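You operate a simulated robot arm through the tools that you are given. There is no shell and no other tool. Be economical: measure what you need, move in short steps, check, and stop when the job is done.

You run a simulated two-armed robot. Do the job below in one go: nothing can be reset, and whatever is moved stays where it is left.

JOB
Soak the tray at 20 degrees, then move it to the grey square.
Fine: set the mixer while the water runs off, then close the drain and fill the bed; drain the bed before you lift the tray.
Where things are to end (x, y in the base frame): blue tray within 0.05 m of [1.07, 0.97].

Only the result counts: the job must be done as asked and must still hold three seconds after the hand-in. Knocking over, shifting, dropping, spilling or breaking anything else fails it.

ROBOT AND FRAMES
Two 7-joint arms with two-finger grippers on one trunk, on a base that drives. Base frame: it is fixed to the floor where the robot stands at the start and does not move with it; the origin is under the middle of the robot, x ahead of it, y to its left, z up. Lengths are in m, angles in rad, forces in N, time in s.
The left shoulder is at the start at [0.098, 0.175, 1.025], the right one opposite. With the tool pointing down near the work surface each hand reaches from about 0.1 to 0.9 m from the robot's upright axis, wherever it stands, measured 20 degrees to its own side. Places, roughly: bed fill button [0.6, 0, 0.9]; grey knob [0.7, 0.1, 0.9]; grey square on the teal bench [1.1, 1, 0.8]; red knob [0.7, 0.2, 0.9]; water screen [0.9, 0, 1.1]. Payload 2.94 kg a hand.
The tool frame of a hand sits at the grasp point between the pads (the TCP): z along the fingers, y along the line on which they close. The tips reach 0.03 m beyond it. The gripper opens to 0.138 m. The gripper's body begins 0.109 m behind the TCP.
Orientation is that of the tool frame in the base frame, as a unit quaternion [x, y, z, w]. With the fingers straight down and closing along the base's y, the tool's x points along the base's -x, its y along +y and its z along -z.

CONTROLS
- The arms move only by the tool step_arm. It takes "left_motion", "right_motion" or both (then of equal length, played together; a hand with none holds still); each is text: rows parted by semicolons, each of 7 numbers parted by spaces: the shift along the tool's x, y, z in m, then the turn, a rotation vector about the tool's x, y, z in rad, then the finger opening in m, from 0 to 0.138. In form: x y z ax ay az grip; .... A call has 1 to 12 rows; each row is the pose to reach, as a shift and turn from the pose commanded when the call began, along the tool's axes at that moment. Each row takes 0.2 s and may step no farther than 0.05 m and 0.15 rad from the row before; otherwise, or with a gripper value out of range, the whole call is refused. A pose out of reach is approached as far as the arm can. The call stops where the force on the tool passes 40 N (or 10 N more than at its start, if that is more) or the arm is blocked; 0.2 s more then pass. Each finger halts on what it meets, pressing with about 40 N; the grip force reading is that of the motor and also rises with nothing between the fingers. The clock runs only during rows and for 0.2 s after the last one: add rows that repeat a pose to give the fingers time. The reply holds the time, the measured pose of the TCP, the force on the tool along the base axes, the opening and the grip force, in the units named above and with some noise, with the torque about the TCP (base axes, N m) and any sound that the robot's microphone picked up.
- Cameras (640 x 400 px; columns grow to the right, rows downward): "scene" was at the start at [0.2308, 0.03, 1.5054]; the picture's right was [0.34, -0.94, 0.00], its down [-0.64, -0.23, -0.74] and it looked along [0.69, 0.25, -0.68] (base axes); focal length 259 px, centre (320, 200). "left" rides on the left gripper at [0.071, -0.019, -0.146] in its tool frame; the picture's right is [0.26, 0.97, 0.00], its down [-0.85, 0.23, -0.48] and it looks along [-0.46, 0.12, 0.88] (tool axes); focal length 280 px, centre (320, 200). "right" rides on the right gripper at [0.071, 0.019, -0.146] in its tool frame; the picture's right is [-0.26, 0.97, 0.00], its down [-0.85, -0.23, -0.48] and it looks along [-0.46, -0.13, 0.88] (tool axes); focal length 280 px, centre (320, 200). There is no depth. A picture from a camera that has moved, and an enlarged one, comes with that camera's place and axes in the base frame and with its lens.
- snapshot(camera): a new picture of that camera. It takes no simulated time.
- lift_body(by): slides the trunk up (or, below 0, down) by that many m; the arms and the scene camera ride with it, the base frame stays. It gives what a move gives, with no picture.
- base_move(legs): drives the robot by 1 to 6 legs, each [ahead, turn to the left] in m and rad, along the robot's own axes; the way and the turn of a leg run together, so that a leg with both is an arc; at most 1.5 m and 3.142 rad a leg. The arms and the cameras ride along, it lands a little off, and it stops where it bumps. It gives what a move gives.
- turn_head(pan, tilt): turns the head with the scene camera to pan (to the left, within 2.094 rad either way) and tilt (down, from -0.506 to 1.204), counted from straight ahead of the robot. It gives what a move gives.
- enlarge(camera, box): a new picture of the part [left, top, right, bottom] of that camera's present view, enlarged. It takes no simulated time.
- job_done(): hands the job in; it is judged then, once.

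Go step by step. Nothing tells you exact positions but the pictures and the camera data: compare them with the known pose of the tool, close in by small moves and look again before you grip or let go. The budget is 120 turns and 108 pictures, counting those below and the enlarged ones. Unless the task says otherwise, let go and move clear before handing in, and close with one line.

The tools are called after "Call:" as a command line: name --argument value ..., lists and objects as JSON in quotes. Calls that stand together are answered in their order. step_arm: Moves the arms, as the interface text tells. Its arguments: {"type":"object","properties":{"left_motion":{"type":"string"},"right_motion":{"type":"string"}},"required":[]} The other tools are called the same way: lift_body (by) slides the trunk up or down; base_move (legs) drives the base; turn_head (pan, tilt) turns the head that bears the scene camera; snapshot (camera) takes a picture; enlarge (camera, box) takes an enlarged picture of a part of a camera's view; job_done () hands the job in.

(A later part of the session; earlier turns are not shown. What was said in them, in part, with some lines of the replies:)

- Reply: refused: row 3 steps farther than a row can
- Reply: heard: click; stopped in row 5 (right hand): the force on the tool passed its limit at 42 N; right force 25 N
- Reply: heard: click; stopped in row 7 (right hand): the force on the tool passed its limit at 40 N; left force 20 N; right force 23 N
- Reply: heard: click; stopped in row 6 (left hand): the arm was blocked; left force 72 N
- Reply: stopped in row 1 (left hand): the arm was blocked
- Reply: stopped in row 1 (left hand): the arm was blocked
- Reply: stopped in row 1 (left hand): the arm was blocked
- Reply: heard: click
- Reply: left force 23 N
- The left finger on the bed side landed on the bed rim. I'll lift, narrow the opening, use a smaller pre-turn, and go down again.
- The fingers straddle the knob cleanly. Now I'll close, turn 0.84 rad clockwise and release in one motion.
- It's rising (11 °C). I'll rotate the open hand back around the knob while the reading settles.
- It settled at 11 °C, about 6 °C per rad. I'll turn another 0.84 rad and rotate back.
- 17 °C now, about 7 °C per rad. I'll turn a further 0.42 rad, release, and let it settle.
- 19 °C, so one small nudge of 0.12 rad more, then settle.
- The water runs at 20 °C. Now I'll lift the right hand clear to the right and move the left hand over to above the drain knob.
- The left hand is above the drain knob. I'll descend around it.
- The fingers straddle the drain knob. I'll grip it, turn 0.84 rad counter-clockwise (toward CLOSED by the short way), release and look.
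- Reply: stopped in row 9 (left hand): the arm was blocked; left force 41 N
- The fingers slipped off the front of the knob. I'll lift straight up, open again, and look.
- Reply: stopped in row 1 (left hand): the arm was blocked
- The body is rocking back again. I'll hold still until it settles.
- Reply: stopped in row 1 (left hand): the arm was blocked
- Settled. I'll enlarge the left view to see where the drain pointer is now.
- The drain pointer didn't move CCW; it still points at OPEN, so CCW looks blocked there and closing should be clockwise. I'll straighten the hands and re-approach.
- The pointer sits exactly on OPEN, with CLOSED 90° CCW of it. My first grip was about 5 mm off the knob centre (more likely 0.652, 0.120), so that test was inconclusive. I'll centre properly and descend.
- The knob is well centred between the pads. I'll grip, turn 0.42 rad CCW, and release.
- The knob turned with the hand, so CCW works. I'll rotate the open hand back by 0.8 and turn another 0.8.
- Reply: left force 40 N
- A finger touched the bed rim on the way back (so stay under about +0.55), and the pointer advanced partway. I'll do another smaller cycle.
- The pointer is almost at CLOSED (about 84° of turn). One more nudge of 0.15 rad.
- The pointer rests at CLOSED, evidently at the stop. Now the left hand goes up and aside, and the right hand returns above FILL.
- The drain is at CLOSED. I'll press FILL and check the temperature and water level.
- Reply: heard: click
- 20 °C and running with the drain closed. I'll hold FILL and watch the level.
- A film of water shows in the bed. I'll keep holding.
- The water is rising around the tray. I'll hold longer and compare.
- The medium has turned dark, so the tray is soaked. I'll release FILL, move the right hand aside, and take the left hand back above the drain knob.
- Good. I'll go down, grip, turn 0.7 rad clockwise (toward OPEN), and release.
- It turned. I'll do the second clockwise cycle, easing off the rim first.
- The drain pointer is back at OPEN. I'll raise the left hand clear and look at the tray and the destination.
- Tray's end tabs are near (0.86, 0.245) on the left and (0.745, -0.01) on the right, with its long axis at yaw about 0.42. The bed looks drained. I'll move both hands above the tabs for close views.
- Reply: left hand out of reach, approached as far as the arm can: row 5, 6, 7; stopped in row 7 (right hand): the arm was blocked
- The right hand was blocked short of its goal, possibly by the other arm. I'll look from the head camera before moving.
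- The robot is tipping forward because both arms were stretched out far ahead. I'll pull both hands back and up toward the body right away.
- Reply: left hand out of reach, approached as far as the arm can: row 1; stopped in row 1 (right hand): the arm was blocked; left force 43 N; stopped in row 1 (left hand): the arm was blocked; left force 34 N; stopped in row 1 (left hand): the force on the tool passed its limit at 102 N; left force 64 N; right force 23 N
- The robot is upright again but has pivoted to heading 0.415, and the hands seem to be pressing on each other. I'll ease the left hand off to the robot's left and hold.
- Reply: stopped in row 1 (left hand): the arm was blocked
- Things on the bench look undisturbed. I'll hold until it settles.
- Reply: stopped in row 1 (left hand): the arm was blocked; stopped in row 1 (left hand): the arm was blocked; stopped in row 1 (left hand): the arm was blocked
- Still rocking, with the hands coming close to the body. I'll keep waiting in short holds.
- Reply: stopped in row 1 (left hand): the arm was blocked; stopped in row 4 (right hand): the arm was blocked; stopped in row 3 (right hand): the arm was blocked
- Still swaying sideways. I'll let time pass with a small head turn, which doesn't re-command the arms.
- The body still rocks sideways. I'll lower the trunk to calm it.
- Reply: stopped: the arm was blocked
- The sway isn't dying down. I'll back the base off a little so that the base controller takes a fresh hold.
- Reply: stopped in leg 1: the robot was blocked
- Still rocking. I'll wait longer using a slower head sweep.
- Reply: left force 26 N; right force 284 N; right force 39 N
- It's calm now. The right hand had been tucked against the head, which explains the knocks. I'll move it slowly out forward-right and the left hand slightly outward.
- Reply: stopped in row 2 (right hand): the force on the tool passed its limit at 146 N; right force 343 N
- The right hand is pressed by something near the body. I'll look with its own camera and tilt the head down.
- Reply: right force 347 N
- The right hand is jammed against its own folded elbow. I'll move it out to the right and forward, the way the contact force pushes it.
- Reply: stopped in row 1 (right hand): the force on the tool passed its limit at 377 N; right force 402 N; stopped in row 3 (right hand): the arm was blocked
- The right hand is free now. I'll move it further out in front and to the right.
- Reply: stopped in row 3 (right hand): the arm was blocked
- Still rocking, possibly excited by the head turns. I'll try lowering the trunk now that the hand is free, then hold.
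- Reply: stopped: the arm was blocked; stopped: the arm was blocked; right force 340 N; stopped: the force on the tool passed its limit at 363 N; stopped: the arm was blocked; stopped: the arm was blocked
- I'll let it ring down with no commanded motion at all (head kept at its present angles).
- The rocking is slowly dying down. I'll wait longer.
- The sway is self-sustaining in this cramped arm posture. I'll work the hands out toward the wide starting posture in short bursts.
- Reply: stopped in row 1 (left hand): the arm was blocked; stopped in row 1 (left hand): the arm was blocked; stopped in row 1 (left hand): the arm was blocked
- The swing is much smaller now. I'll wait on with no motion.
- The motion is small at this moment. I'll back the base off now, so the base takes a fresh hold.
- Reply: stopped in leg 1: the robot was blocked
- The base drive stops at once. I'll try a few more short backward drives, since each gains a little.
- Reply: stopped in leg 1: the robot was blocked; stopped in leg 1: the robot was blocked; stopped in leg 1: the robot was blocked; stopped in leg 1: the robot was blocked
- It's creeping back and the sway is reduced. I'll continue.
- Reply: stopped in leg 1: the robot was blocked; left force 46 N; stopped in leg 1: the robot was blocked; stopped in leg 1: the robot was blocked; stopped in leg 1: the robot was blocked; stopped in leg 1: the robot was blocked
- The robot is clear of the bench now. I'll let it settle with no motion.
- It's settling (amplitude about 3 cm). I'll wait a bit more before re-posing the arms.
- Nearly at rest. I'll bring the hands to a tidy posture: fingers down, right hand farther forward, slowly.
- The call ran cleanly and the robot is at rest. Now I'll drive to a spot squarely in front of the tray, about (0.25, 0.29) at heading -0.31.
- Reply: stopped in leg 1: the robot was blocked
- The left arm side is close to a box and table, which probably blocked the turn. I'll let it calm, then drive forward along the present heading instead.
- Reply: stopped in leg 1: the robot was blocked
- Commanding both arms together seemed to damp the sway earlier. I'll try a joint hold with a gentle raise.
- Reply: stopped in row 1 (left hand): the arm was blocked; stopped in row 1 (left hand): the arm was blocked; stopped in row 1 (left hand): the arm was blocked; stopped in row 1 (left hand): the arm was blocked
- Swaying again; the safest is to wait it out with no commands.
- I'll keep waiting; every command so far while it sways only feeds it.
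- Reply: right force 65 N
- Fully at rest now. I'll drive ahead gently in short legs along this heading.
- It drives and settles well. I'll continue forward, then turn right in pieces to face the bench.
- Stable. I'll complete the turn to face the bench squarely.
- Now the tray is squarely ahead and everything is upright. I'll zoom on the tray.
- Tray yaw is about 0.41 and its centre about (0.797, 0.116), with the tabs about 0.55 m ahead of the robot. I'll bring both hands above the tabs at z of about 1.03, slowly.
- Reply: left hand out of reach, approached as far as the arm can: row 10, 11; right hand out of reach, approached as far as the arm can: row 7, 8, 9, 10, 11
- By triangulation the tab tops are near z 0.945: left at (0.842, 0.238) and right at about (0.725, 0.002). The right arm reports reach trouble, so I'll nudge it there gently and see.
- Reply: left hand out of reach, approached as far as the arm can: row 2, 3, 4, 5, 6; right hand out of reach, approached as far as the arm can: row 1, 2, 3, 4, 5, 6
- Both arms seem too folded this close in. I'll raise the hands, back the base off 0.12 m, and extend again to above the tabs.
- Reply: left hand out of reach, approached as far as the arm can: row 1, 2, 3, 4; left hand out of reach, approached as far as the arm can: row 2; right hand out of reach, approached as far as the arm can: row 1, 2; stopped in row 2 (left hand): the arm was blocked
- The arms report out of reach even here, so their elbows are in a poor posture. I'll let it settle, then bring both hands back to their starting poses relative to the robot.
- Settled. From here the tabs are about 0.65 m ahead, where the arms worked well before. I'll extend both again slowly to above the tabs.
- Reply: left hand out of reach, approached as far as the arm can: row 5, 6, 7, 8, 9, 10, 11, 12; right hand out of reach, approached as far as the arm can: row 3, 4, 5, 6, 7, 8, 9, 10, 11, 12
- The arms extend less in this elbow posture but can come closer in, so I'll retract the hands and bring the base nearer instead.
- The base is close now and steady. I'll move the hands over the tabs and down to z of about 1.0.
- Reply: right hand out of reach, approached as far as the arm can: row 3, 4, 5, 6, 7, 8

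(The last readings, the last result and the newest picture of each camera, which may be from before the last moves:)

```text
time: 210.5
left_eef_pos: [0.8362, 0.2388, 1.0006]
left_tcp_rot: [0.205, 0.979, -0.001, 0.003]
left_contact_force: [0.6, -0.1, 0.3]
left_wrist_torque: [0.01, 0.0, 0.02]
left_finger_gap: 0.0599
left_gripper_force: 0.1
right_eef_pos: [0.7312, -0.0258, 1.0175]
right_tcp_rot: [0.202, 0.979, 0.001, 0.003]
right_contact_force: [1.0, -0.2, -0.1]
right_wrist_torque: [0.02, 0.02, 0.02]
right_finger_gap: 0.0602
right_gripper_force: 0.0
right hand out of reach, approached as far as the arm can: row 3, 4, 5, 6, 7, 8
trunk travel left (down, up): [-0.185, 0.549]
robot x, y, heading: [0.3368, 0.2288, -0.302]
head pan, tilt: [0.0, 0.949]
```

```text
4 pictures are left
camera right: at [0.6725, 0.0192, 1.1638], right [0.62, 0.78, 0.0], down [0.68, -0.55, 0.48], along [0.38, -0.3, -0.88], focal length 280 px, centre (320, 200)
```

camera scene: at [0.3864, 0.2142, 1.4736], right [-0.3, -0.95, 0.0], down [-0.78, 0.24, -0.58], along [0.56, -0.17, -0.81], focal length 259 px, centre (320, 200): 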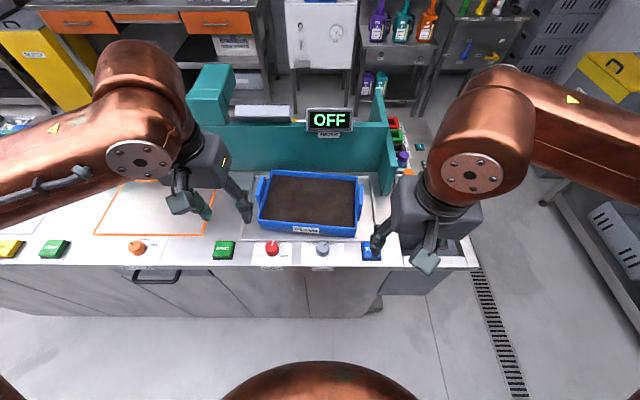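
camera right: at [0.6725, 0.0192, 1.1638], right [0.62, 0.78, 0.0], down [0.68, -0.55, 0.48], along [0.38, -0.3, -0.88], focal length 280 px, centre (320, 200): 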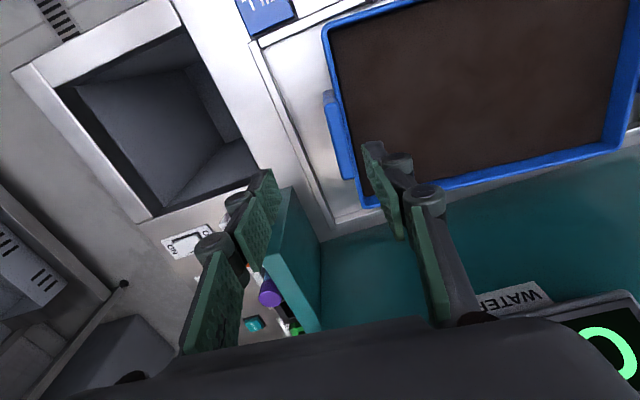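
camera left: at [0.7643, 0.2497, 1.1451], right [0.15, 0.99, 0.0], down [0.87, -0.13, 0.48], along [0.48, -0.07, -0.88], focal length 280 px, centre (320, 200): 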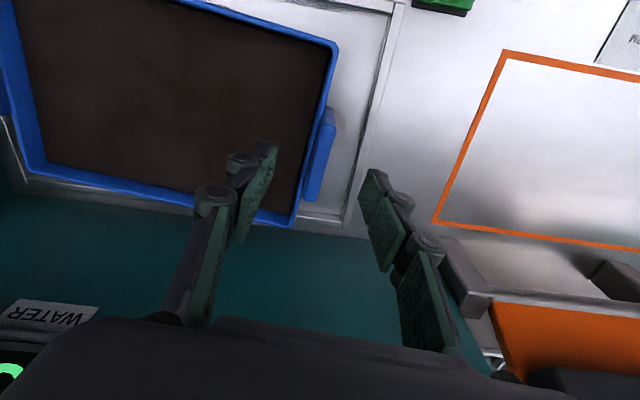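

Left is right over its tab; the right hand is stopped about 2 cm short inward. I'll turn the base 0.06 rad left to centre the tray, re-aim, and descend so that the fingers straddle wall and tab.

Call:
base_move --legs '[[0, 0.06]]'

Call:
turn_head --pan 0.0 --tilt 0.949

Call:
step_arm --left_motion "-0.004 -0.01 0 0 0 0.02 0.07; -0.008 -0.02 0 0 0 0.04 0.07; -0.012 -0.0276 0 0 0 0.06 0.07; -0.012 -0.0276 0 0 0 0.06 0.07" --right_motion "0.007 -0.003 0 0 0 0.02 0.08; 0.014 -0.006 0 0 0 0.04 0.08; 0.02 -0.008 0 0 0 0.06 0.08; 0.02 -0.008 0 0 0 0.06 0.08"

```text
time: 211.3
left_eef_pos: [0.8366, 0.2708, 1.0001]
left_tcp_rot: [0.176, 0.984, -0.002, 0.003]
left_contact_force: [-0.3, 0.1, -0.4]
left_wrist_torque: [-0.06, 0.02, -0.02]
left_finger_gap: 0.0601
left_gripper_force: 0.1
right_eef_pos: [0.7448, -0.0019, 1.0188]
right_tcp_rot: [0.175, 0.985, 0.001, 0.004]
right_contact_force: [-0.8, 0.8, -0.2]
right_wrist_torque: [-0.04, -0.01, -0.01]
right_finger_gap: 0.0597
right_gripper_force: 0.1
trunk travel left (down, up): [-0.185, 0.549]
robot x, y, heading: [0.3334, 0.2265, -0.243]
head pan, tilt: [0.0, 0.949]
```

```text
time: 211.9
left_eef_pos: [0.8351, 0.2685, 0.9992]
left_tcp_rot: [0.177, 0.984, 0.001, 0.003]
left_contact_force: [-0.4, -0.3, -0.4]
left_wrist_torque: [0.0, -0.01, 0.01]
left_finger_gap: 0.0603
left_gripper_force: 0.0
right_eef_pos: [0.7453, -0.003, 1.0177]
right_tcp_rot: [0.174, 0.985, 0.001, 0.003]
right_contact_force: [-0.2, -0.9, 0.3]
right_wrist_torque: [-0.02, 0.01, 0.05]
right_finger_gap: 0.0602
right_gripper_force: 0.0
trunk travel left (down, up): [-0.185, 0.549]
robot x, y, heading: [0.3309, 0.2267, -0.243]
head pan, tilt: [0.0, 0.949]
```

```text
time: 212.9
left_eef_pos: [0.8378, 0.2396, 0.9997]
left_tcp_rot: [0.206, 0.979, -0.001, 0.004]
left_contact_force: [-0.5, -0.6, -0.2]
left_wrist_torque: [0.0, 0.01, -0.01]
left_finger_gap: 0.0699
left_gripper_force: 0.1
right_eef_pos: [0.7232, -0.0035, 1.0185]
right_tcp_rot: [0.205, 0.979, 0.001, 0.004]
right_contact_force: [0.1, -0.2, 0.0]
right_wrist_torque: [-0.01, 0.05, -0.02]
right_finger_gap: 0.0801
right_gripper_force: 0.0
trunk travel left (down, up): [-0.185, 0.549]
robot x, y, heading: [0.3357, 0.226, -0.244]
head pan, tilt: [0.0, 0.949]
```

Both hands are exactly above the tabs, with no reach complaint. I'll descend slowly.

Call:
step_arm --left_motion "0 0 0.008 0 0 0 0.07; 0 0 0.016 0 0 0 0.07; 0 0 0.024 0 0 0 0.07; 0 0 0.032 0 0 0 0.07; 0 0 0.038 0 0 0 0.07; 0 0 0.044 0 0 0 0.07; 0 0 0.05 0 0 0 0.07; 0 0 0.05 0 0 0 0.07" --right_motion "0 0 0.012 0 0 0 0.08; 0 0 0.024 0 0 0 0.08; 0 0 0.036 0 0 0 0.08; 0 0 0.046 0 0 0 0.08; 0 0 0.054 0 0 0 0.08; 0 0 0.062 0 0 0 0.08; 0 0 0.069 0 0 0 0.08; 0 0 0.069 0 0 0 0.08"

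Call:
snapshot --camera "left"

```text
time: 214.7
left_eef_pos: [0.8367, 0.2399, 0.9505]
left_tcp_rot: [0.205, 0.979, 0.0, 0.003]
left_contact_force: [0.1, 0.4, 0.3]
left_wrist_torque: [-0.02, -0.01, 0.03]
left_finger_gap: 0.0701
left_gripper_force: 0.0
right_eef_pos: [0.7251, -0.0036, 0.9492]
right_tcp_rot: [0.203, 0.979, 0.001, 0.003]
right_contact_force: [-0.4, 0.2, 0.0]
right_wrist_torque: [-0.02, 0.0, 0.03]
right_finger_gap: 0.0798
right_gripper_force: 0.1
trunk travel left (down, up): [-0.185, 0.549]
robot x, y, heading: [0.3329, 0.2301, -0.245]
head pan, tilt: [0.0, 0.949]
```

```text
3 pictures are left
camera left: at [0.7644, 0.2491, 1.0946], right [0.15, 0.99, 0.0], down [0.87, -0.13, 0.48], along [0.48, -0.07, -0.88], focal length 280 px, centre (320, 200)
```

left: 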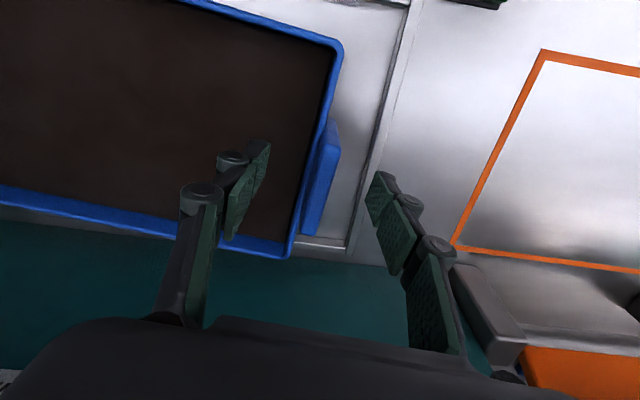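

Tips are below the tab tops (about z 0.935) with no contact. I'll go 1 cm deeper and close both grippers.

Call:
step_arm --left_motion "0 0 0.004 0 0 0 0.07; 0 0 0.008 0 0 0 0.07; 0 0 0.011 0 0 0 0.07; 0 0 0.011 0 0 0 0.04; 0 0 0.011 0 0 0 0.015; 0 0 0.011 0 0 0 0.005; 0 0 0.011 0 0 0 0.005; 0 0 0.011 0 0 0 0.005; 0 0 0.011 0 0 0 0.005; 0 0 0.011 0 0 0 0.005" --right_motion "0 0 0.004 0 0 0 0.07; 0 0 0.008 0 0 0 0.07; 0 0 0.011 0 0 0 0.07; 0 0 0.011 0 0 0 0.04; 0 0 0.011 0 0 0 0.015; 0 0 0.011 0 0 0 0.005; 0 0 0.011 0 0 0 0.005; 0 0 0.011 0 0 0 0.005; 0 0 0.011 0 0 0 0.005; 0 0 0.011 0 0 0 0.005"

```text
time: 216.9
left_eef_pos: [0.8379, 0.24, 0.9394]
left_tcp_rot: [0.204, 0.979, 0.002, 0.002]
left_contact_force: [13.6, 24.4, -0.4]
left_wrist_torque: [0.56, -0.42, 0.33]
left_finger_gap: 0.0126
left_gripper_force: 39.2
right_eef_pos: [0.7265, -0.0055, 0.9373]
right_tcp_rot: [0.204, 0.979, -0.001, 0.003]
right_contact_force: [-11.2, -24.8, 3.0]
right_wrist_torque: [-0.85, -0.28, 0.21]
right_finger_gap: 0.0125
right_gripper_force: 39.1
trunk travel left (down, up): [-0.185, 0.549]
robot x, y, heading: [0.3324, 0.23, -0.243]
head pan, tilt: [0.0, 0.949]
```

Both grippers hold the 12.5 mm tabs firmly. I'll lift the tray by raising the trunk 0.12 m, keeping the arms' geometry.

Call:
lift_body --by 0.02

Call:
lift_body --by 0.1

Call:
snapshot --camera "scene"

```text
time: 217.6
left_eef_pos: [0.8401, 0.2396, 0.958]
left_tcp_rot: [0.204, 0.979, 0.001, 0.001]
left_contact_force: [11.9, 23.8, -2.9]
left_wrist_torque: [0.74, -0.03, 0.03]
left_finger_gap: 0.0124
left_gripper_force: 39.2
right_eef_pos: [0.7255, -0.005, 0.9569]
right_tcp_rot: [0.204, 0.979, -0.002, 0.0]
right_contact_force: [-11.3, -23.7, -2.9]
right_wrist_torque: [-0.67, 0.17, 0.03]
right_finger_gap: 0.0125
right_gripper_force: 39.3
trunk travel left (down, up): [-0.205, 0.529]
robot x, y, heading: [0.3352, 0.2288, -0.244]
head pan, tilt: [0.0, 0.949]
```

```text
time: 218.9
left_eef_pos: [0.815, 0.248, 1.0944]
left_tcp_rot: [0.204, 0.978, -0.001, 0.045]
left_contact_force: [18.0, 22.7, -6.8]
left_wrist_torque: [0.75, -0.95, 1.04]
left_finger_gap: 0.0134
left_gripper_force: 40.2
right_eef_pos: [0.711, -0.0007, 1.0764]
right_tcp_rot: [0.204, 0.979, -0.001, 0.026]
right_contact_force: [-18.5, -24.1, -0.1]
right_wrist_torque: [0.41, 0.48, 1.01]
right_finger_gap: 0.0136
right_gripper_force: 40.2
trunk travel left (down, up): [-0.305, 0.429]
robot x, y, heading: [0.3319, 0.2277, -0.243]
head pan, tilt: [0.0, 0.949]
```

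```text
2 pictures are left
camera scene: at [0.4784, 0.1946, 1.5995], right [-0.24, -0.97, 0.0], down [-0.79, 0.2, -0.58], along [0.56, -0.14, -0.81], focal length 259 px, centre (320, 200)
```

scene: 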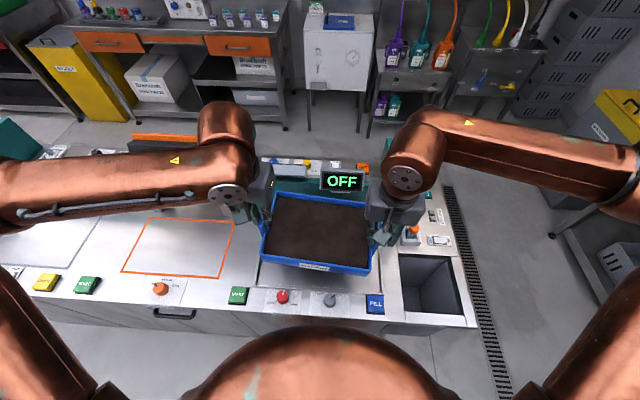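

The tray is up and held level. To clear everything, I'll raise the trunk a bit more, back off slowly, and begin turning left in pieces.

Call:
lift_body --by 0.12

Call:
turn_head --pan 0.0 --tilt 0.949

Call:
base_move --legs '[[-0.1, 0]]'

Call:
turn_head --pan 0.0 --tilt 0.949

Call:
turn_head --pan 0.0 --tilt 0.949

Call:
base_move --legs '[[-0.1, 0]]'

Call:
turn_head --pan 0.0 --tilt 0.949

Call:
turn_head --pan 0.0 --tilt 0.949

```text
time: 220.4
left_eef_pos: [0.7928, 0.2532, 1.2435]
left_tcp_rot: [0.203, 0.976, -0.003, 0.079]
left_contact_force: [15.6, 16.3, -4.7]
left_wrist_torque: [0.73, -0.54, 1.1]
left_finger_gap: 0.013
left_gripper_force: 39.6
right_eef_pos: [0.6904, 0.0037, 1.2227]
right_tcp_rot: [0.205, 0.977, -0.001, 0.063]
right_contact_force: [-16.0, -17.3, -1.7]
right_wrist_torque: [0.23, 0.17, 1.02]
right_finger_gap: 0.0135
right_gripper_force: 40.1
trunk travel left (down, up): [-0.425, 0.309]
robot x, y, heading: [0.3324, 0.2274, -0.244]
head pan, tilt: [0.0, 0.949]
```

```text
time: 221.0
left_eef_pos: [0.7931, 0.2531, 1.2433]
left_tcp_rot: [0.203, 0.976, -0.004, 0.08]
left_contact_force: [16.3, 17.1, -5.3]
left_wrist_torque: [0.74, -0.46, 1.08]
left_finger_gap: 0.0132
left_gripper_force: 39.9
right_eef_pos: [0.6894, 0.003, 1.2236]
right_tcp_rot: [0.205, 0.977, -0.001, 0.062]
right_contact_force: [-15.2, -16.4, -0.9]
right_wrist_torque: [0.21, 0.06, 0.96]
right_finger_gap: 0.0134
right_gripper_force: 40.0
trunk travel left (down, up): [-0.425, 0.309]
robot x, y, heading: [0.3293, 0.2269, -0.243]
head pan, tilt: [0.0, 0.949]
```

```text
time: 222.2
left_eef_pos: [0.7028, 0.2758, 1.242]
left_tcp_rot: [0.203, 0.976, -0.004, 0.077]
left_contact_force: [15.6, 17.8, -5.6]
left_wrist_torque: [0.76, -0.5, 1.24]
left_finger_gap: 0.0133
left_gripper_force: 40.4
right_eef_pos: [0.6011, 0.0272, 1.2213]
right_tcp_rot: [0.206, 0.977, 0.0, 0.06]
right_contact_force: [-15.3, -17.9, -0.1]
right_wrist_torque: [0.32, 0.04, 0.92]
right_finger_gap: 0.0135
right_gripper_force: 40.2
trunk travel left (down, up): [-0.425, 0.309]
robot x, y, heading: [0.241, 0.253, -0.242]
head pan, tilt: [0.0, 0.949]
```

```text
time: 222.8
left_eef_pos: [0.6955, 0.2772, 1.2438]
left_tcp_rot: [0.202, 0.976, -0.004, 0.08]
left_contact_force: [8.6, -2.7, -6.8]
left_wrist_torque: [0.3, -0.52, 1.17]
left_finger_gap: 0.0133
left_gripper_force: 39.8
right_eef_pos: [0.5919, 0.028, 1.2238]
right_tcp_rot: [0.206, 0.977, -0.001, 0.063]
right_contact_force: [-7.1, 2.6, 0.7]
right_wrist_torque: [0.76, 0.19, 1.1]
right_finger_gap: 0.0136
right_gripper_force: 39.5
trunk travel left (down, up): [-0.425, 0.309]
robot x, y, heading: [0.2392, 0.2508, -0.245]
head pan, tilt: [0.0, 0.949]
```

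```text
time: 223.4
left_eef_pos: [0.6884, 0.2785, 1.2466]
left_tcp_rot: [0.202, 0.976, -0.004, 0.083]
left_contact_force: [6.8, -1.8, -6.7]
left_wrist_torque: [0.23, -0.69, 1.04]
left_finger_gap: 0.0132
left_gripper_force: 39.5
right_eef_pos: [0.5857, 0.0287, 1.226]
right_tcp_rot: [0.206, 0.976, -0.001, 0.065]
right_contact_force: [-8.8, 1.5, 0.9]
right_wrist_torque: [0.64, 0.21, 1.07]
right_finger_gap: 0.0132
right_gripper_force: 40.0
trunk travel left (down, up): [-0.425, 0.309]
robot x, y, heading: [0.2385, 0.2527, -0.24]
head pan, tilt: [0.0, 0.949]
```

```text
time: 224.5
left_eef_pos: [0.5997, 0.2995, 1.2444]
left_tcp_rot: [0.203, 0.976, -0.004, 0.079]
left_contact_force: [7.4, -1.6, -6.2]
left_wrist_torque: [0.4, -0.32, 1.06]
left_finger_gap: 0.013
left_gripper_force: 40.1
right_eef_pos: [0.4964, 0.0504, 1.2242]
right_tcp_rot: [0.206, 0.977, -0.001, 0.062]
right_contact_force: [-7.2, 1.4, 0.0]
right_wrist_torque: [0.5, 0.01, 0.93]
right_finger_gap: 0.0139
right_gripper_force: 40.5
trunk travel left (down, up): [-0.425, 0.309]
robot x, y, heading: [0.1396, 0.2747, -0.244]
head pan, tilt: [0.0, 0.949]
```

```text
time: 225.1
left_eef_pos: [0.5914, 0.3028, 1.2461]
left_tcp_rot: [0.202, 0.976, -0.005, 0.082]
left_contact_force: [8.6, -4.6, -8.1]
left_wrist_torque: [0.27, -0.63, 1.12]
left_finger_gap: 0.013
left_gripper_force: 39.5
right_eef_pos: [0.4884, 0.0529, 1.2257]
right_tcp_rot: [0.206, 0.976, -0.001, 0.065]
right_contact_force: [-7.7, 4.1, 1.7]
right_wrist_torque: [0.79, 0.32, 1.17]
right_finger_gap: 0.0134
right_gripper_force: 39.8
trunk travel left (down, up): [-0.425, 0.309]
robot x, y, heading: [0.1387, 0.2787, -0.244]
head pan, tilt: [0.0, 0.949]
```

```text
time: 225.7
left_eef_pos: [0.5837, 0.305, 1.2472]
left_tcp_rot: [0.203, 0.975, -0.004, 0.086]
left_contact_force: [7.0, -2.7, -7.3]
left_wrist_torque: [0.18, -0.63, 1.08]
left_finger_gap: 0.0132
left_gripper_force: 39.3
right_eef_pos: [0.4803, 0.0554, 1.2277]
right_tcp_rot: [0.206, 0.976, -0.002, 0.068]
right_contact_force: [-7.5, 3.8, 0.8]
right_wrist_torque: [0.69, 0.25, 1.06]
right_finger_gap: 0.0133
right_gripper_force: 39.9
trunk travel left (down, up): [-0.425, 0.309]
robot x, y, heading: [0.1409, 0.2781, -0.245]
head pan, tilt: [0.0, 0.949]
```

Steady. The tray has tilted a little (about 9°), which I'll correct before placing. Now I'll turn left in three pieces.

Call:
base_move --legs '[[0, 0.5]]'

Call:
turn_head --pan 0.0 --tilt 0.949

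Call:
base_move --legs '[[0, 0.5]]'

Call:
turn_head --pan 0.0 --tilt 0.949

Call:
base_move --legs '[[0, 0.5]]'

Call:
turn_head --pan 0.0 --tilt 0.949

```text
time: 227.6
left_eef_pos: [0.5125, 0.5185, 1.2487]
left_tcp_rot: [-0.052, 0.995, 0.018, 0.085]
left_contact_force: [7.9, 0.8, -7.7]
left_wrist_torque: [0.42, -0.05, 0.99]
left_finger_gap: 0.0132
left_gripper_force: 39.8
right_eef_pos: [0.5448, 0.2509, 1.2274]
right_tcp_rot: [-0.048, 0.996, 0.015, 0.067]
right_contact_force: [-7.6, -0.1, 1.2]
right_wrist_torque: [0.58, 0.18, 1.05]
right_finger_gap: 0.0136
right_gripper_force: 39.7
trunk travel left (down, up): [-0.425, 0.309]
robot x, y, heading: [0.1381, 0.2762, 0.269]
head pan, tilt: [0.0, 0.949]
```

```text
time: 228.2
left_eef_pos: [0.5117, 0.519, 1.2489]
left_tcp_rot: [-0.051, 0.995, 0.017, 0.085]
left_contact_force: [8.1, 1.0, -6.2]
left_wrist_torque: [0.44, -0.12, 1.18]
left_finger_gap: 0.0131
left_gripper_force: 39.9
right_eef_pos: [0.5424, 0.2517, 1.2272]
right_tcp_rot: [-0.047, 0.997, 0.016, 0.067]
right_contact_force: [-8.0, -1.1, -0.1]
right_wrist_torque: [0.6, 0.23, 1.22]
right_finger_gap: 0.0136
right_gripper_force: 40.1
trunk travel left (down, up): [-0.425, 0.309]
robot x, y, heading: [0.1381, 0.2746, 0.271]
head pan, tilt: [0.0, 0.949]
```

```text
time: 230.0
left_eef_pos: [0.349, 0.6689, 1.2467]
left_tcp_rot: [-0.298, 0.951, 0.037, 0.078]
left_contact_force: [5.9, 4.7, -6.5]
left_wrist_torque: [0.45, -0.01, 0.98]
left_finger_gap: 0.0131
left_gripper_force: 39.5
right_eef_pos: [0.5061, 0.4479, 1.2274]
right_tcp_rot: [-0.294, 0.953, 0.033, 0.061]
right_contact_force: [-5.9, -3.2, 0.7]
right_wrist_torque: [0.28, 0.51, 1.02]
right_finger_gap: 0.0132
right_gripper_force: 39.4
trunk travel left (down, up): [-0.425, 0.309]
robot x, y, heading: [0.1357, 0.2791, 0.773]
head pan, tilt: [0.0, 0.949]
```

```text
time: 230.6
left_eef_pos: [0.3491, 0.6691, 1.2477]
left_tcp_rot: [-0.298, 0.951, 0.038, 0.078]
left_contact_force: [6.8, 4.8, -7.4]
left_wrist_torque: [0.42, 0.08, 1.11]
left_finger_gap: 0.0127
left_gripper_force: 39.7
right_eef_pos: [0.506, 0.4489, 1.2276]
right_tcp_rot: [-0.295, 0.953, 0.032, 0.061]
right_contact_force: [-6.6, -4.5, 0.7]
right_wrist_torque: [0.36, 0.46, 1.22]
right_finger_gap: 0.0133
right_gripper_force: 40.1
trunk travel left (down, up): [-0.425, 0.309]
robot x, y, heading: [0.14, 0.2758, 0.767]
head pan, tilt: [0.0, 0.949]
```

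```text
time: 232.5
left_eef_pos: [0.1282, 0.7213, 1.2483]
left_tcp_rot: [-0.531, 0.843, 0.055, 0.064]
left_contact_force: [3.4, 6.2, -6.0]
left_wrist_torque: [0.4, 0.18, 0.96]
left_finger_gap: 0.0133
left_gripper_force: 39.9
right_eef_pos: [0.3735, 0.6077, 1.2276]
right_tcp_rot: [-0.529, 0.846, 0.047, 0.051]
right_contact_force: [-2.9, -6.4, 0.3]
right_wrist_torque: [-0.05, 0.55, 1.02]
right_finger_gap: 0.0133
right_gripper_force: 40.1
trunk travel left (down, up): [-0.425, 0.309]
robot x, y, heading: [0.1416, 0.2765, 1.284]
head pan, tilt: [0.0, 0.949]
```

```text
time: 233.1
left_eef_pos: [0.1273, 0.721, 1.2473]
left_tcp_rot: [-0.532, 0.842, 0.057, 0.065]
left_contact_force: [2.3, 7.5, -7.5]
left_wrist_torque: [0.26, 0.31, 1.06]
left_finger_gap: 0.0126
left_gripper_force: 39.4
right_eef_pos: [0.3734, 0.6067, 1.2284]
right_tcp_rot: [-0.529, 0.846, 0.046, 0.049]
right_contact_force: [-4.3, -7.2, -0.3]
right_wrist_torque: [0.12, 0.57, 1.19]
right_finger_gap: 0.0132
right_gripper_force: 39.2
trunk travel left (down, up): [-0.425, 0.309]
robot x, y, heading: [0.1398, 0.2787, 1.281]
head pan, tilt: [0.0, 0.949]
```

The turn went cleanly with the tray held. Now I'll drive along the bench 0.94 m in short legs.

Call:
base_move --legs '[[0.3, 0]]'

Call:
turn_head --pan 0.0 --tilt 0.949

Call:
base_move --legs '[[0.32, 0]]'

Call:
turn_head --pan 0.0 --tilt 0.949

Call:
base_move --legs '[[0.32, 0]]'

Call:
turn_head --pan 0.0 --tilt 0.949

```text
time: 235.1
left_eef_pos: [0.2109, 1.0084, 1.2476]
left_tcp_rot: [-0.531, 0.843, 0.056, 0.065]
left_contact_force: [3.5, 6.6, -7.1]
left_wrist_torque: [0.23, 0.26, 1.01]
left_finger_gap: 0.0129
left_gripper_force: 40.3
right_eef_pos: [0.4585, 0.8959, 1.2278]
right_tcp_rot: [-0.528, 0.846, 0.047, 0.051]
right_contact_force: [-2.9, -6.9, 0.0]
right_wrist_torque: [0.03, 0.51, 1.1]
right_finger_gap: 0.0134
right_gripper_force: 39.4
trunk travel left (down, up): [-0.425, 0.309]
robot x, y, heading: [0.226, 0.5635, 1.287]
head pan, tilt: [0.0, 0.949]
```

```text
time: 235.7
left_eef_pos: [0.2123, 1.008, 1.2477]
left_tcp_rot: [-0.531, 0.843, 0.056, 0.064]
left_contact_force: [3.5, 8.8, -7.1]
left_wrist_torque: [0.2, 0.36, 1.05]
left_finger_gap: 0.013
left_gripper_force: 39.7
right_eef_pos: [0.456, 0.8956, 1.2273]
right_tcp_rot: [-0.53, 0.845, 0.047, 0.05]
right_contact_force: [-3.4, -7.6, 0.1]
right_wrist_torque: [0.17, 0.52, 1.2]
right_finger_gap: 0.013
right_gripper_force: 39.6
trunk travel left (down, up): [-0.425, 0.309]
robot x, y, heading: [0.2216, 0.5639, 1.286]
head pan, tilt: [0.0, 0.949]
```

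```text
time: 237.8
left_eef_pos: [0.2942, 1.3108, 1.2482]
left_tcp_rot: [-0.535, 0.84, 0.056, 0.064]
left_contact_force: [3.6, 7.9, -6.0]
left_wrist_torque: [0.22, 0.28, 0.98]
left_finger_gap: 0.0128
left_gripper_force: 39.9
right_eef_pos: [0.5401, 1.2001, 1.2283]
right_tcp_rot: [-0.533, 0.843, 0.048, 0.05]
right_contact_force: [-4.8, -6.7, -1.0]
right_wrist_torque: [0.08, 0.52, 1.05]
right_finger_gap: 0.0133
right_gripper_force: 39.8
trunk travel left (down, up): [-0.425, 0.309]
robot x, y, heading: [0.3115, 0.8669, 1.296]
head pan, tilt: [0.0, 0.949]
```

```text
time: 238.4
left_eef_pos: [0.2939, 1.311, 1.2468]
left_tcp_rot: [-0.536, 0.84, 0.056, 0.064]
left_contact_force: [3.5, 7.6, -7.0]
left_wrist_torque: [0.17, 0.38, 1.01]
left_finger_gap: 0.0129
left_gripper_force: 39.6
right_eef_pos: [0.5402, 1.1999, 1.2279]
right_tcp_rot: [-0.534, 0.843, 0.047, 0.05]
right_contact_force: [-3.7, -6.7, 0.9]
right_wrist_torque: [0.21, 0.5, 1.16]
right_finger_gap: 0.0131
right_gripper_force: 39.9
trunk travel left (down, up): [-0.425, 0.309]
robot x, y, heading: [0.3084, 0.8662, 1.293]
head pan, tilt: [0.0, 0.949]
```

```text
time: 240.6
left_eef_pos: [0.3765, 1.6211, 1.2481]
left_tcp_rot: [-0.538, 0.838, 0.056, 0.065]
left_contact_force: [4.0, 6.0, -5.5]
left_wrist_torque: [0.24, 0.25, 0.98]
left_finger_gap: 0.0127
left_gripper_force: 39.6
right_eef_pos: [0.6234, 1.5135, 1.2271]
right_tcp_rot: [-0.537, 0.841, 0.048, 0.05]
right_contact_force: [-3.8, -5.8, 0.1]
right_wrist_torque: [0.01, 0.49, 1.04]
right_finger_gap: 0.0131
right_gripper_force: 39.4
trunk travel left (down, up): [-0.425, 0.309]
robot x, y, heading: [0.3948, 1.1771, 1.302]
head pan, tilt: [0.0, 0.949]
```

```text
time: 241.2
left_eef_pos: [0.3768, 1.6218, 1.2487]
left_tcp_rot: [-0.539, 0.838, 0.056, 0.064]
left_contact_force: [2.9, 8.0, -5.9]
left_wrist_torque: [0.11, 0.38, 0.98]
left_finger_gap: 0.0127
left_gripper_force: 39.7
right_eef_pos: [0.6239, 1.5135, 1.2274]
right_tcp_rot: [-0.537, 0.841, 0.047, 0.049]
right_contact_force: [-2.8, -7.1, -0.6]
right_wrist_torque: [0.19, 0.43, 1.11]
right_finger_gap: 0.0132
right_gripper_force: 40.0
trunk travel left (down, up): [-0.425, 0.309]
robot x, y, heading: [0.3982, 1.1757, 1.31]
head pan, tilt: [0.0, 0.949]
```

In place beside the grey square, at axis (0.396, 1.176). Now I'll turn right about 1.6 rad in pieces to face the target.

Call:
base_move --legs '[[0, -0.525]]'

Call:
turn_head --pan 0.0 --tilt 0.949

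Call:
base_move --legs '[[0, -0.525]]'

Call:
turn_head --pan 0.0 --tilt 0.949

Call:
base_move --legs '[[0, -0.525]]'

Call:
turn_head --pan 0.0 --tilt 0.949

Call:
turn_head --pan 0.0 --tilt 0.949

```text
time: 243.0
left_eef_pos: [0.6008, 1.5726, 1.2485]
left_tcp_rot: [-0.303, 0.949, 0.038, 0.077]
left_contact_force: [5.5, 4.6, -6.0]
left_wrist_torque: [0.27, 0.1, 1.03]
left_finger_gap: 0.0128
left_gripper_force: 39.7
right_eef_pos: [0.7606, 1.3533, 1.2289]
right_tcp_rot: [-0.3, 0.951, 0.033, 0.06]
right_contact_force: [-6.3, -4.6, -0.7]
right_wrist_torque: [0.35, 0.36, 1.06]
right_finger_gap: 0.0132
right_gripper_force: 39.8
trunk travel left (down, up): [-0.425, 0.309]
robot x, y, heading: [0.3972, 1.1781, 0.783]
head pan, tilt: [0.0, 0.949]
```

```text
time: 243.6
left_eef_pos: [0.6007, 1.5726, 1.2476]
left_tcp_rot: [-0.304, 0.949, 0.039, 0.076]
left_contact_force: [5.7, 4.9, -6.1]
left_wrist_torque: [0.29, 0.27, 0.94]
left_finger_gap: 0.0129
left_gripper_force: 39.6
right_eef_pos: [0.7605, 1.3534, 1.2267]
right_tcp_rot: [-0.301, 0.951, 0.033, 0.06]
right_contact_force: [-6.5, -4.8, 0.6]
right_wrist_torque: [0.43, 0.27, 1.15]
right_finger_gap: 0.013
right_gripper_force: 39.5
trunk travel left (down, up): [-0.425, 0.309]
robot x, y, heading: [0.3977, 1.1788, 0.781]
head pan, tilt: [0.0, 0.949]
```

```text
time: 245.5
left_eef_pos: [0.7702, 1.4181, 1.2473]
left_tcp_rot: [-0.049, 0.995, 0.017, 0.084]
left_contact_force: [6.6, 1.2, -5.7]
left_wrist_torque: [0.28, -0.02, 0.99]
left_finger_gap: 0.0127
left_gripper_force: 39.4
right_eef_pos: [0.7992, 1.1498, 1.2278]
right_tcp_rot: [-0.045, 0.997, 0.017, 0.067]
right_contact_force: [-7.7, -0.4, -0.1]
right_wrist_torque: [0.44, 0.12, 1.08]
right_finger_gap: 0.0132
right_gripper_force: 39.6
trunk travel left (down, up): [-0.425, 0.309]
robot x, y, heading: [0.3955, 1.1776, 0.262]
head pan, tilt: [0.0, 0.949]
```

```text
time: 246.1
left_eef_pos: [0.7695, 1.4178, 1.2479]
left_tcp_rot: [-0.049, 0.995, 0.017, 0.084]
left_contact_force: [8.3, 0.3, -6.3]
left_wrist_torque: [0.4, 0.04, 0.89]
left_finger_gap: 0.0127
left_gripper_force: 39.4
right_eef_pos: [0.7986, 1.1492, 1.2287]
right_tcp_rot: [-0.046, 0.997, 0.016, 0.067]
right_contact_force: [-8.1, -1.4, 0.6]
right_wrist_torque: [0.5, 0.03, 1.14]
right_finger_gap: 0.0131
right_gripper_force: 39.1
trunk travel left (down, up): [-0.425, 0.309]
robot x, y, heading: [0.3962, 1.1775, 0.264]
head pan, tilt: [0.0, 0.949]
```

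```text
time: 248.0
left_eef_pos: [0.8387, 1.1926, 1.2479]
left_tcp_rot: [0.217, 0.972, -0.005, 0.085]
left_contact_force: [7.2, -2.7, -6.3]
left_wrist_torque: [0.24, -0.13, 0.92]
left_finger_gap: 0.0129
left_gripper_force: 39.8
right_eef_pos: [0.7269, 0.9458, 1.2271]
right_tcp_rot: [0.222, 0.973, -0.003, 0.069]
right_contact_force: [-6.4, 3.4, -0.3]
right_wrist_torque: [0.41, -0.12, 1.08]
right_finger_gap: 0.0129
right_gripper_force: 39.6
trunk travel left (down, up): [-0.425, 0.309]
robot x, y, heading: [0.3973, 1.1745, -0.281]
head pan, tilt: [0.0, 0.949]
```

```text
time: 248.6
left_eef_pos: [0.8402, 1.1912, 1.2473]
left_tcp_rot: [0.217, 0.972, -0.005, 0.086]
left_contact_force: [7.0, -3.9, -6.1]
left_wrist_torque: [0.37, -0.18, 0.82]
left_finger_gap: 0.0127
left_gripper_force: 38.9
right_eef_pos: [0.7271, 0.9462, 1.2279]
right_tcp_rot: [0.221, 0.973, -0.002, 0.068]
right_contact_force: [-5.6, 2.7, 1.0]
right_wrist_torque: [0.44, -0.21, 1.17]
right_finger_gap: 0.0131
right_gripper_force: 39.4
trunk travel left (down, up): [-0.425, 0.309]
robot x, y, heading: [0.3991, 1.1801, -0.28]
head pan, tilt: [0.0, 0.949]
```

```text
time: 249.2
left_eef_pos: [0.8398, 1.1916, 1.2474]
left_tcp_rot: [0.217, 0.972, -0.005, 0.085]
left_contact_force: [6.7, -4.1, -5.6]
left_wrist_torque: [0.23, -0.31, 0.85]
left_finger_gap: 0.0127
left_gripper_force: 39.2
right_eef_pos: [0.7277, 0.9462, 1.2278]
right_tcp_rot: [0.22, 0.973, -0.002, 0.068]
right_contact_force: [-6.7, 2.5, -0.3]
right_wrist_torque: [0.48, 0.0, 1.07]
right_finger_gap: 0.0129
right_gripper_force: 39.5
trunk travel left (down, up): [-0.425, 0.309]
robot x, y, heading: [0.3971, 1.177, -0.279]
head pan, tilt: [0.0, 0.949]
```

Facing the square. I'll drive forward 0.24 m in two legs, then level the tray and shift it to the target point with the arms.

Call:
base_move --legs '[[0.12, 0]]'

Call:
turn_head --pan 0.0 --tilt 0.949

Call:
base_move --legs '[[0.12, 0]]'

Call:
turn_head --pan 0.0 --tilt 0.949

Call:
step_arm --left_motion "-0.0044 -0.0007 0.0129 0.003 0.017 0 0.005; -0.0088 -0.0013 0.0258 0.005 0.034 0 0.005; -0.0131 -0.002 0.0387 0.008 0.05 0 0.005; -0.0175 -0.0026 0.0516 0.011 0.067 0 0.005; -0.0219 -0.0033 0.0645 0.014 0.084 0 0.005; -0.0263 -0.004 0.0774 0.016 0.101 0 0.005; -0.0307 -0.0046 0.0903 0.019 0.118 0 0.005; -0.035 -0.0053 0.1032 0.022 0.134 0 0.005; -0.0394 -0.0059 0.1161 0.024 0.151 0 0.005; -0.0438 -0.0066 0.129 0.027 0.168 0 0.005; -0.0438 -0.0066 0.129 0.027 0.168 0 0.005" --right_motion "-0.005 -0.0006 0.0108 0.003 0.013 0 0.005; -0.0101 -0.0012 0.0216 0.005 0.027 0 0.005; -0.0151 -0.0018 0.0324 0.008 0.04 0 0.005; -0.0202 -0.0024 0.0432 0.01 0.054 0 0.005; -0.0252 -0.003 0.054 0.013 0.067 0 0.005; -0.0302 -0.0036 0.0648 0.016 0.08 0 0.005; -0.0353 -0.0042 0.0756 0.018 0.094 0 0.005; -0.0403 -0.0048 0.0864 0.021 0.107 0 0.005; -0.0454 -0.0054 0.0972 0.023 0.121 0 0.005; -0.0504 -0.006 0.108 0.026 0.134 0 0.005; -0.0504 -0.006 0.108 0.026 0.134 0 0.005"

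Call:
snapshot --camera "scene"

```text
time: 250.4
left_eef_pos: [0.956, 1.1593, 1.2487]
left_tcp_rot: [0.219, 0.972, -0.007, 0.085]
left_contact_force: [6.2, -3.0, -6.1]
left_wrist_torque: [0.22, -0.3, 0.74]
left_finger_gap: 0.0125
left_gripper_force: 40.0
right_eef_pos: [0.8424, 0.9133, 1.2274]
right_tcp_rot: [0.222, 0.973, -0.003, 0.068]
right_contact_force: [-5.8, 3.0, -0.3]
right_wrist_torque: [0.43, 0.06, 1.11]
right_finger_gap: 0.013
right_gripper_force: 39.9
trunk travel left (down, up): [-0.425, 0.309]
robot x, y, heading: [0.509, 1.1412, -0.279]
head pan, tilt: [0.0, 0.949]
```

```text
time: 251.1
left_eef_pos: [0.9557, 1.1579, 1.2472]
left_tcp_rot: [0.217, 0.972, -0.006, 0.085]
left_contact_force: [7.5, -3.3, -6.4]
left_wrist_torque: [0.41, -0.15, 0.79]
left_finger_gap: 0.0127
left_gripper_force: 39.3
right_eef_pos: [0.8436, 0.9134, 1.2288]
right_tcp_rot: [0.22, 0.973, -0.002, 0.069]
right_contact_force: [-5.5, 3.0, 0.3]
right_wrist_torque: [0.41, -0.19, 1.08]
right_finger_gap: 0.0128
right_gripper_force: 40.1
trunk travel left (down, up): [-0.425, 0.309]
robot x, y, heading: [0.5083, 1.1466, -0.28]
head pan, tilt: [0.0, 0.949]
```

```text
time: 252.3
left_eef_pos: [1.0694, 1.1254, 1.2486]
left_tcp_rot: [0.22, 0.972, -0.006, 0.085]
left_contact_force: [6.5, -3.7, -5.3]
left_wrist_torque: [0.14, -0.35, 0.71]
left_finger_gap: 0.0131
left_gripper_force: 38.8
right_eef_pos: [0.9562, 0.8789, 1.2273]
right_tcp_rot: [0.223, 0.972, -0.003, 0.068]
right_contact_force: [-5.5, 4.4, -1.0]
right_wrist_torque: [0.46, 0.15, 1.09]
right_finger_gap: 0.0129
right_gripper_force: 39.7
trunk travel left (down, up): [-0.425, 0.309]
robot x, y, heading: [0.6222, 1.1122, -0.282]
head pan, tilt: [0.0, 0.949]
```

```text
time: 252.9
left_eef_pos: [1.0707, 1.1245, 1.248]
left_tcp_rot: [0.219, 0.972, -0.007, 0.085]
left_contact_force: [7.7, -3.2, -6.0]
left_wrist_torque: [0.43, -0.11, 0.76]
left_finger_gap: 0.0124
left_gripper_force: 39.3
right_eef_pos: [0.9567, 0.8813, 1.2281]
right_tcp_rot: [0.222, 0.973, -0.003, 0.069]
right_contact_force: [-5.3, 3.3, 0.2]
right_wrist_torque: [0.45, -0.21, 1.05]
right_finger_gap: 0.0128
right_gripper_force: 39.5
trunk travel left (down, up): [-0.425, 0.309]
robot x, y, heading: [0.6235, 1.1122, -0.283]
head pan, tilt: [0.0, 0.949]
```

```text
time: 253.7
left_eef_pos: [1.0897, 1.1187, 1.2187]
left_tcp_rot: [0.221, 0.973, -0.011, 0.061]
left_contact_force: [4.9, -5.8, -4.2]
left_wrist_torque: [0.51, 0.19, 1.09]
left_finger_gap: 0.0128
left_gripper_force: 39.6
left hand out of reach, approached as far as the arm can: row 2, 3, 4
right_eef_pos: [0.9765, 0.8718, 1.2025]
right_tcp_rot: [0.218, 0.974, 0.007, 0.051]
right_contact_force: [-4.7, 4.3, -1.2]
right_wrist_torque: [-0.02, -0.41, 0.89]
right_finger_gap: 0.0125
right_gripper_force: 39.6
right hand out of reach, approached as far as the arm can: row 3, 4
trunk travel left (down, up): [-0.425, 0.309]
robot x, y, heading: [0.6267, 1.1106, -0.284]
head pan, tilt: [0.0, 0.949]
stopped in row 4 (left hand): the force on the tool passed its limit at 46 N (the readings are from after the stop); the commanded pose is now the measured one
```

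```text
1 pictures are left
camera scene: at [0.7119, 1.0875, 1.7208], right [-0.28, -0.96, 0.0], down [-0.78, 0.23, -0.58], along [0.56, -0.16, -0.81], focal length 259 px, centre (320, 200)
```

scene: 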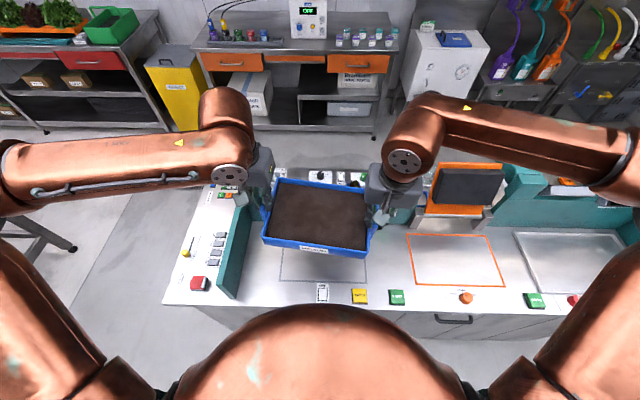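

The tray hovers just above the grey square, centre about (1.033, 0.995), with everything clear. I'll nudge the base 3 cm forward, level the tray by rotation only, and lower the trunk partway.

Call:
base_move --legs '[[0.03, 0]]'

Call:
step_arm --left_motion "0 0 0 0 0.02 0 0.005; 0 0 0 0 0.04 0 0.005; 0 0 0 0 0.06 0 0.005; 0 0 0 0 0.08 0 0.005; 0 0 0 0 0.1 0 0.005; 0 0 0 0 0.1 0 0.005" --right_motion "0 0 0 0 0.02 0 0.005; 0 0 0 0 0.04 0 0.005; 0 0 0 0 0.06 0 0.005; 0 0 0 0 0.08 0 0.005; 0 0 0 0 0.1 0 0.005; 0 0 0 0 0.1 0 0.005"

Call:
lift_body --by -0.1

Call:
lift_body --by -0.08

Call:
turn_head --pan 0.0 --tilt 0.949

```text
time: 254.6
left_eef_pos: [1.1049, 1.1146, 1.2235]
left_tcp_rot: [0.223, 0.973, -0.012, 0.066]
left_contact_force: [3.3, -5.6, -2.6]
left_wrist_torque: [0.16, -0.66, 0.96]
left_finger_gap: 0.0132
left_gripper_force: 39.6
right_eef_pos: [0.9933, 0.8686, 1.2059]
right_tcp_rot: [0.219, 0.974, 0.005, 0.057]
right_contact_force: [-6.3, 7.0, -0.1]
right_wrist_torque: [0.08, 0.28, 0.96]
right_finger_gap: 0.0128
right_gripper_force: 39.4
trunk travel left (down, up): [-0.425, 0.309]
robot x, y, heading: [0.6537, 1.1054, -0.285]
head pan, tilt: [0.0, 0.949]
```

```text
time: 255.4
left_eef_pos: [1.1144, 1.1172, 1.2205]
left_tcp_rot: [0.223, 0.974, -0.01, 0.034]
left_contact_force: [6.2, -6.9, -5.9]
left_wrist_torque: [0.46, -0.02, 1.12]
left_finger_gap: 0.0135
left_gripper_force: 39.9
left hand out of reach, approached as far as the arm can: row 2, 3, 4
right_eef_pos: [1.0048, 0.8666, 1.2055]
right_tcp_rot: [0.216, 0.976, 0.018, 0.024]
right_contact_force: [-4.8, 7.2, -1.7]
right_wrist_torque: [-0.03, -0.06, 0.99]
right_finger_gap: 0.0133
right_gripper_force: 39.8
right hand out of reach, approached as far as the arm can: row 3, 4
trunk travel left (down, up): [-0.425, 0.309]
robot x, y, heading: [0.6558, 1.1047, -0.279]
head pan, tilt: [0.0, 0.949]
stopped in row 4 (left hand): the force on the tool passed its limit at 41 N (the readings are from after the stop); the commanded pose is now the measured one
```

```text
time: 256.8
left_eef_pos: [1.1116, 1.1157, 1.1227]
left_tcp_rot: [0.225, 0.974, -0.011, 0.036]
left_contact_force: [3.5, -8.4, -5.0]
left_wrist_torque: [0.18, -0.51, 0.93]
left_finger_gap: 0.0136
left_gripper_force: 39.5
right_eef_pos: [1.002, 0.8666, 1.1068]
right_tcp_rot: [0.218, 0.975, 0.019, 0.027]
right_contact_force: [-3.9, 8.6, -1.6]
right_wrist_torque: [0.13, 0.38, 1.04]
right_finger_gap: 0.0132
right_gripper_force: 39.6
trunk travel left (down, up): [-0.325, 0.409]
robot x, y, heading: [0.6529, 1.1041, -0.283]
head pan, tilt: [0.0, 0.949]
```

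```text
time: 257.9
left_eef_pos: [1.1102, 1.1155, 1.0426]
left_tcp_rot: [0.224, 0.974, -0.011, 0.036]
left_contact_force: [3.3, -10.4, -5.0]
left_wrist_torque: [0.25, -0.31, 0.97]
left_finger_gap: 0.014
left_gripper_force: 39.9
right_eef_pos: [1.0012, 0.8665, 1.0262]
right_tcp_rot: [0.217, 0.976, 0.019, 0.027]
right_contact_force: [-3.9, 11.5, -1.3]
right_wrist_torque: [0.14, 0.09, 0.97]
right_finger_gap: 0.0131
right_gripper_force: 39.7
trunk travel left (down, up): [-0.245, 0.489]
robot x, y, heading: [0.6558, 1.1045, -0.283]
head pan, tilt: [0.0, 0.949]
```

```text
time: 258.5
left_eef_pos: [1.1109, 1.1154, 1.0411]
left_tcp_rot: [0.224, 0.974, -0.011, 0.034]
left_contact_force: [3.1, -12.2, -6.5]
left_wrist_torque: [0.32, -0.15, 1.0]
left_finger_gap: 0.0139
left_gripper_force: 39.9
right_eef_pos: [1.0018, 0.8656, 1.0268]
right_tcp_rot: [0.217, 0.976, 0.019, 0.026]
right_contact_force: [-2.9, 11.6, -1.0]
right_wrist_torque: [0.13, -0.02, 1.02]
right_finger_gap: 0.0129
right_gripper_force: 39.6
trunk travel left (down, up): [-0.245, 0.489]
robot x, y, heading: [0.6564, 1.1033, -0.287]
head pan, tilt: [0.0, 0.949]
```

Centre is now about (1.056, 0.991), 2.5 cm from the target. I'll lower in decreasing steps until the tray touches down.

Call:
lift_body --by -0.06

Call:
lift_body --by -0.02

Call:
lift_body --by -0.01

Call:
lift_body --by -0.008

```text
time: 259.5
left_eef_pos: [1.1111, 1.1145, 0.983]
left_tcp_rot: [0.224, 0.974, -0.012, 0.037]
left_contact_force: [1.5, -12.6, -5.4]
left_wrist_torque: [0.24, -0.22, 0.97]
left_finger_gap: 0.0139
left_gripper_force: 40.0
right_eef_pos: [1.0013, 0.8667, 0.9669]
right_tcp_rot: [0.219, 0.975, 0.018, 0.027]
right_contact_force: [-2.6, 11.5, -0.3]
right_wrist_torque: [0.18, -0.02, 0.98]
right_finger_gap: 0.0133
right_gripper_force: 39.8
trunk travel left (down, up): [-0.185, 0.549]
robot x, y, heading: [0.6529, 1.1043, -0.284]
head pan, tilt: [0.0, 0.949]
```

```text
time: 260.2
left_eef_pos: [1.1099, 1.1163, 0.9632]
left_tcp_rot: [0.224, 0.974, -0.012, 0.037]
left_contact_force: [2.1, -11.9, -5.0]
left_wrist_torque: [0.15, -0.4, 1.02]
left_finger_gap: 0.0139
left_gripper_force: 39.9
right_eef_pos: [1.0018, 0.8656, 0.9477]
right_tcp_rot: [0.219, 0.975, 0.019, 0.027]
right_contact_force: [-2.8, 12.2, 0.1]
right_wrist_torque: [0.2, 0.15, 0.98]
right_finger_gap: 0.0132
right_gripper_force: 39.6
trunk travel left (down, up): [-0.165, 0.569]
robot x, y, heading: [0.6554, 1.1044, -0.279]
head pan, tilt: [0.0, 0.949]
```

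```text
time: 260.8
left_eef_pos: [1.1107, 1.1167, 0.9514]
left_tcp_rot: [0.224, 0.974, -0.011, 0.036]
left_contact_force: [6.3, -6.4, -2.9]
left_wrist_torque: [0.64, 0.75, 1.01]
left_finger_gap: 0.014
left_gripper_force: 40.0
right_eef_pos: [1.0031, 0.8663, 0.9371]
right_tcp_rot: [0.218, 0.975, 0.019, 0.029]
right_contact_force: [0.5, 6.3, 21.9]
right_wrist_torque: [0.13, 0.26, 0.97]
right_finger_gap: 0.0135
right_gripper_force: 40.0
trunk travel left (down, up): [-0.155, 0.579]
robot x, y, heading: [0.6556, 1.1027, -0.287]
head pan, tilt: [0.0, 0.949]
```

```text
time: 261.2
left_eef_pos: [1.1119, 1.1172, 0.946]
left_tcp_rot: [0.222, 0.974, -0.01, 0.034]
left_contact_force: [8.8, -0.9, -3.4]
left_wrist_torque: [0.37, -0.26, 1.14]
left_finger_gap: 0.0137
left_gripper_force: 39.9
right_eef_pos: [1.003, 0.8671, 0.9334]
right_tcp_rot: [0.217, 0.976, 0.019, 0.028]
right_contact_force: [-6.0, 1.7, 12.6]
right_wrist_torque: [-0.3, 0.25, 1.04]
right_finger_gap: 0.0136
right_gripper_force: 40.5
trunk travel left (down, up): [-0.15, 0.584]
robot x, y, heading: [0.6551, 1.1025, -0.284]
head pan, tilt: [0.0, 0.949]
stopped: the force on the tool passed its limit at 63 N (the readings are from after the stop); the commanded pose is now the measured one
```

The right end has touched down and the left is about 8 mm up. I'll lower the left end, open both grippers, and lift the hands straight up.

Call:
step_arm --left_motion "0 0 0.004 0 0 0 0.005; 0 0 0.009 0 0 0 0.005; 0 0 0.009 0 0 0 0.02; 0 0 0.009 0 0 0 0.04; 0 0 0.009 0 0 0 0.05; 0 0 0.009 0 0 0 0.05; 0 0 0.009 0 0 0 0.05" --right_motion "0 0 0 0 0 0 0.005; 0 0 0 0 0 0 0.005; 0 0 0 0 0 0 0.02; 0 0 0 0 0 0 0.04; 0 0 0 0 0 0 0.05; 0 0 0 0 0 0 0.05; 0 0 0 0 0 0 0.05"

Call:
lift_body --by 0.06

Call:
lift_body --by 0.06

```text
time: 262.8
left_eef_pos: [1.1108, 1.1162, 0.9356]
left_tcp_rot: [0.223, 0.974, -0.011, 0.035]
left_contact_force: [0.2, 0.4, 0.2]
left_wrist_torque: [0.0, -0.02, 0.0]
left_finger_gap: 0.0502
left_gripper_force: 0.0
right_eef_pos: [1.0039, 0.8661, 0.9335]
right_tcp_rot: [0.218, 0.975, 0.02, 0.027]
right_contact_force: [0.5, -0.6, 0.8]
right_wrist_torque: [0.01, 0.01, 0.02]
right_finger_gap: 0.0501
right_gripper_force: 0.1
trunk travel left (down, up): [-0.15, 0.584]
robot x, y, heading: [0.6541, 1.1037, -0.28]
head pan, tilt: [0.0, 0.949]
```

```text
time: 263.8
left_eef_pos: [1.1126, 1.1156, 0.9964]
left_tcp_rot: [0.223, 0.974, -0.01, 0.033]
left_contact_force: [-0.1, 0.2, 0.0]
left_wrist_torque: [0.03, 0.03, -0.03]
left_finger_gap: 0.0498
left_gripper_force: 0.0
right_eef_pos: [1.0042, 0.8667, 0.9923]
right_tcp_rot: [0.217, 0.976, 0.019, 0.027]
right_contact_force: [0.4, -0.6, -0.5]
right_wrist_torque: [0.0, 0.03, -0.04]
right_finger_gap: 0.05
right_gripper_force: 0.0
trunk travel left (down, up): [-0.21, 0.524]
robot x, y, heading: [0.6534, 1.1057, -0.279]
head pan, tilt: [0.0, 0.949]
```

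```text
time: 264.8
left_eef_pos: [1.1126, 1.1162, 1.0569]
left_tcp_rot: [0.223, 0.974, -0.011, 0.033]
left_contact_force: [1.0, 0.5, -0.9]
left_wrist_torque: [0.02, 0.06, -0.03]
left_finger_gap: 0.05
left_gripper_force: 0.0
right_eef_pos: [1.0038, 0.8666, 1.0526]
right_tcp_rot: [0.218, 0.975, 0.019, 0.028]
right_contact_force: [-0.1, 0.3, 0.3]
right_wrist_torque: [-0.01, 0.0, 0.0]
right_finger_gap: 0.05
right_gripper_force: 0.2
trunk travel left (down, up): [-0.27, 0.464]
robot x, y, heading: [0.6548, 1.1066, -0.282]
head pan, tilt: [0.0, 0.949]
```

Both hands are free and above the tray without contact. I'll use the last picture to verify the placement.

Call:
snapshot --camera "scene"

```text
0 pictures are left
camera scene: at [0.8182, 1.058, 1.5635], right [-0.28, -0.96, 0.0], down [-0.78, 0.23, -0.58], along [0.56, -0.16, -0.81], focal length 259 px, centre (320, 200)
```

scene: 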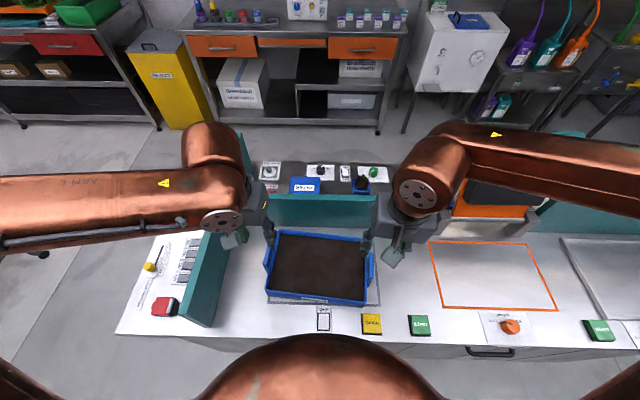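

The blue tray sits level on the grey square at about (1.057, 0.991), soaked at 20 °C and drained before lifting. Both hands are clear of it, so I'm handing in.

Call:
job_done

```text
The job is handed in.
```

I soaked the tray at 20 °C, drained the bed, and set the tray down on the grey square at about (1.057, 0.991), roughly 2.5 cm from the target; the robot also tipped and swayed badly partway through, but I saw nothing knocked over or spilled in the pictures.
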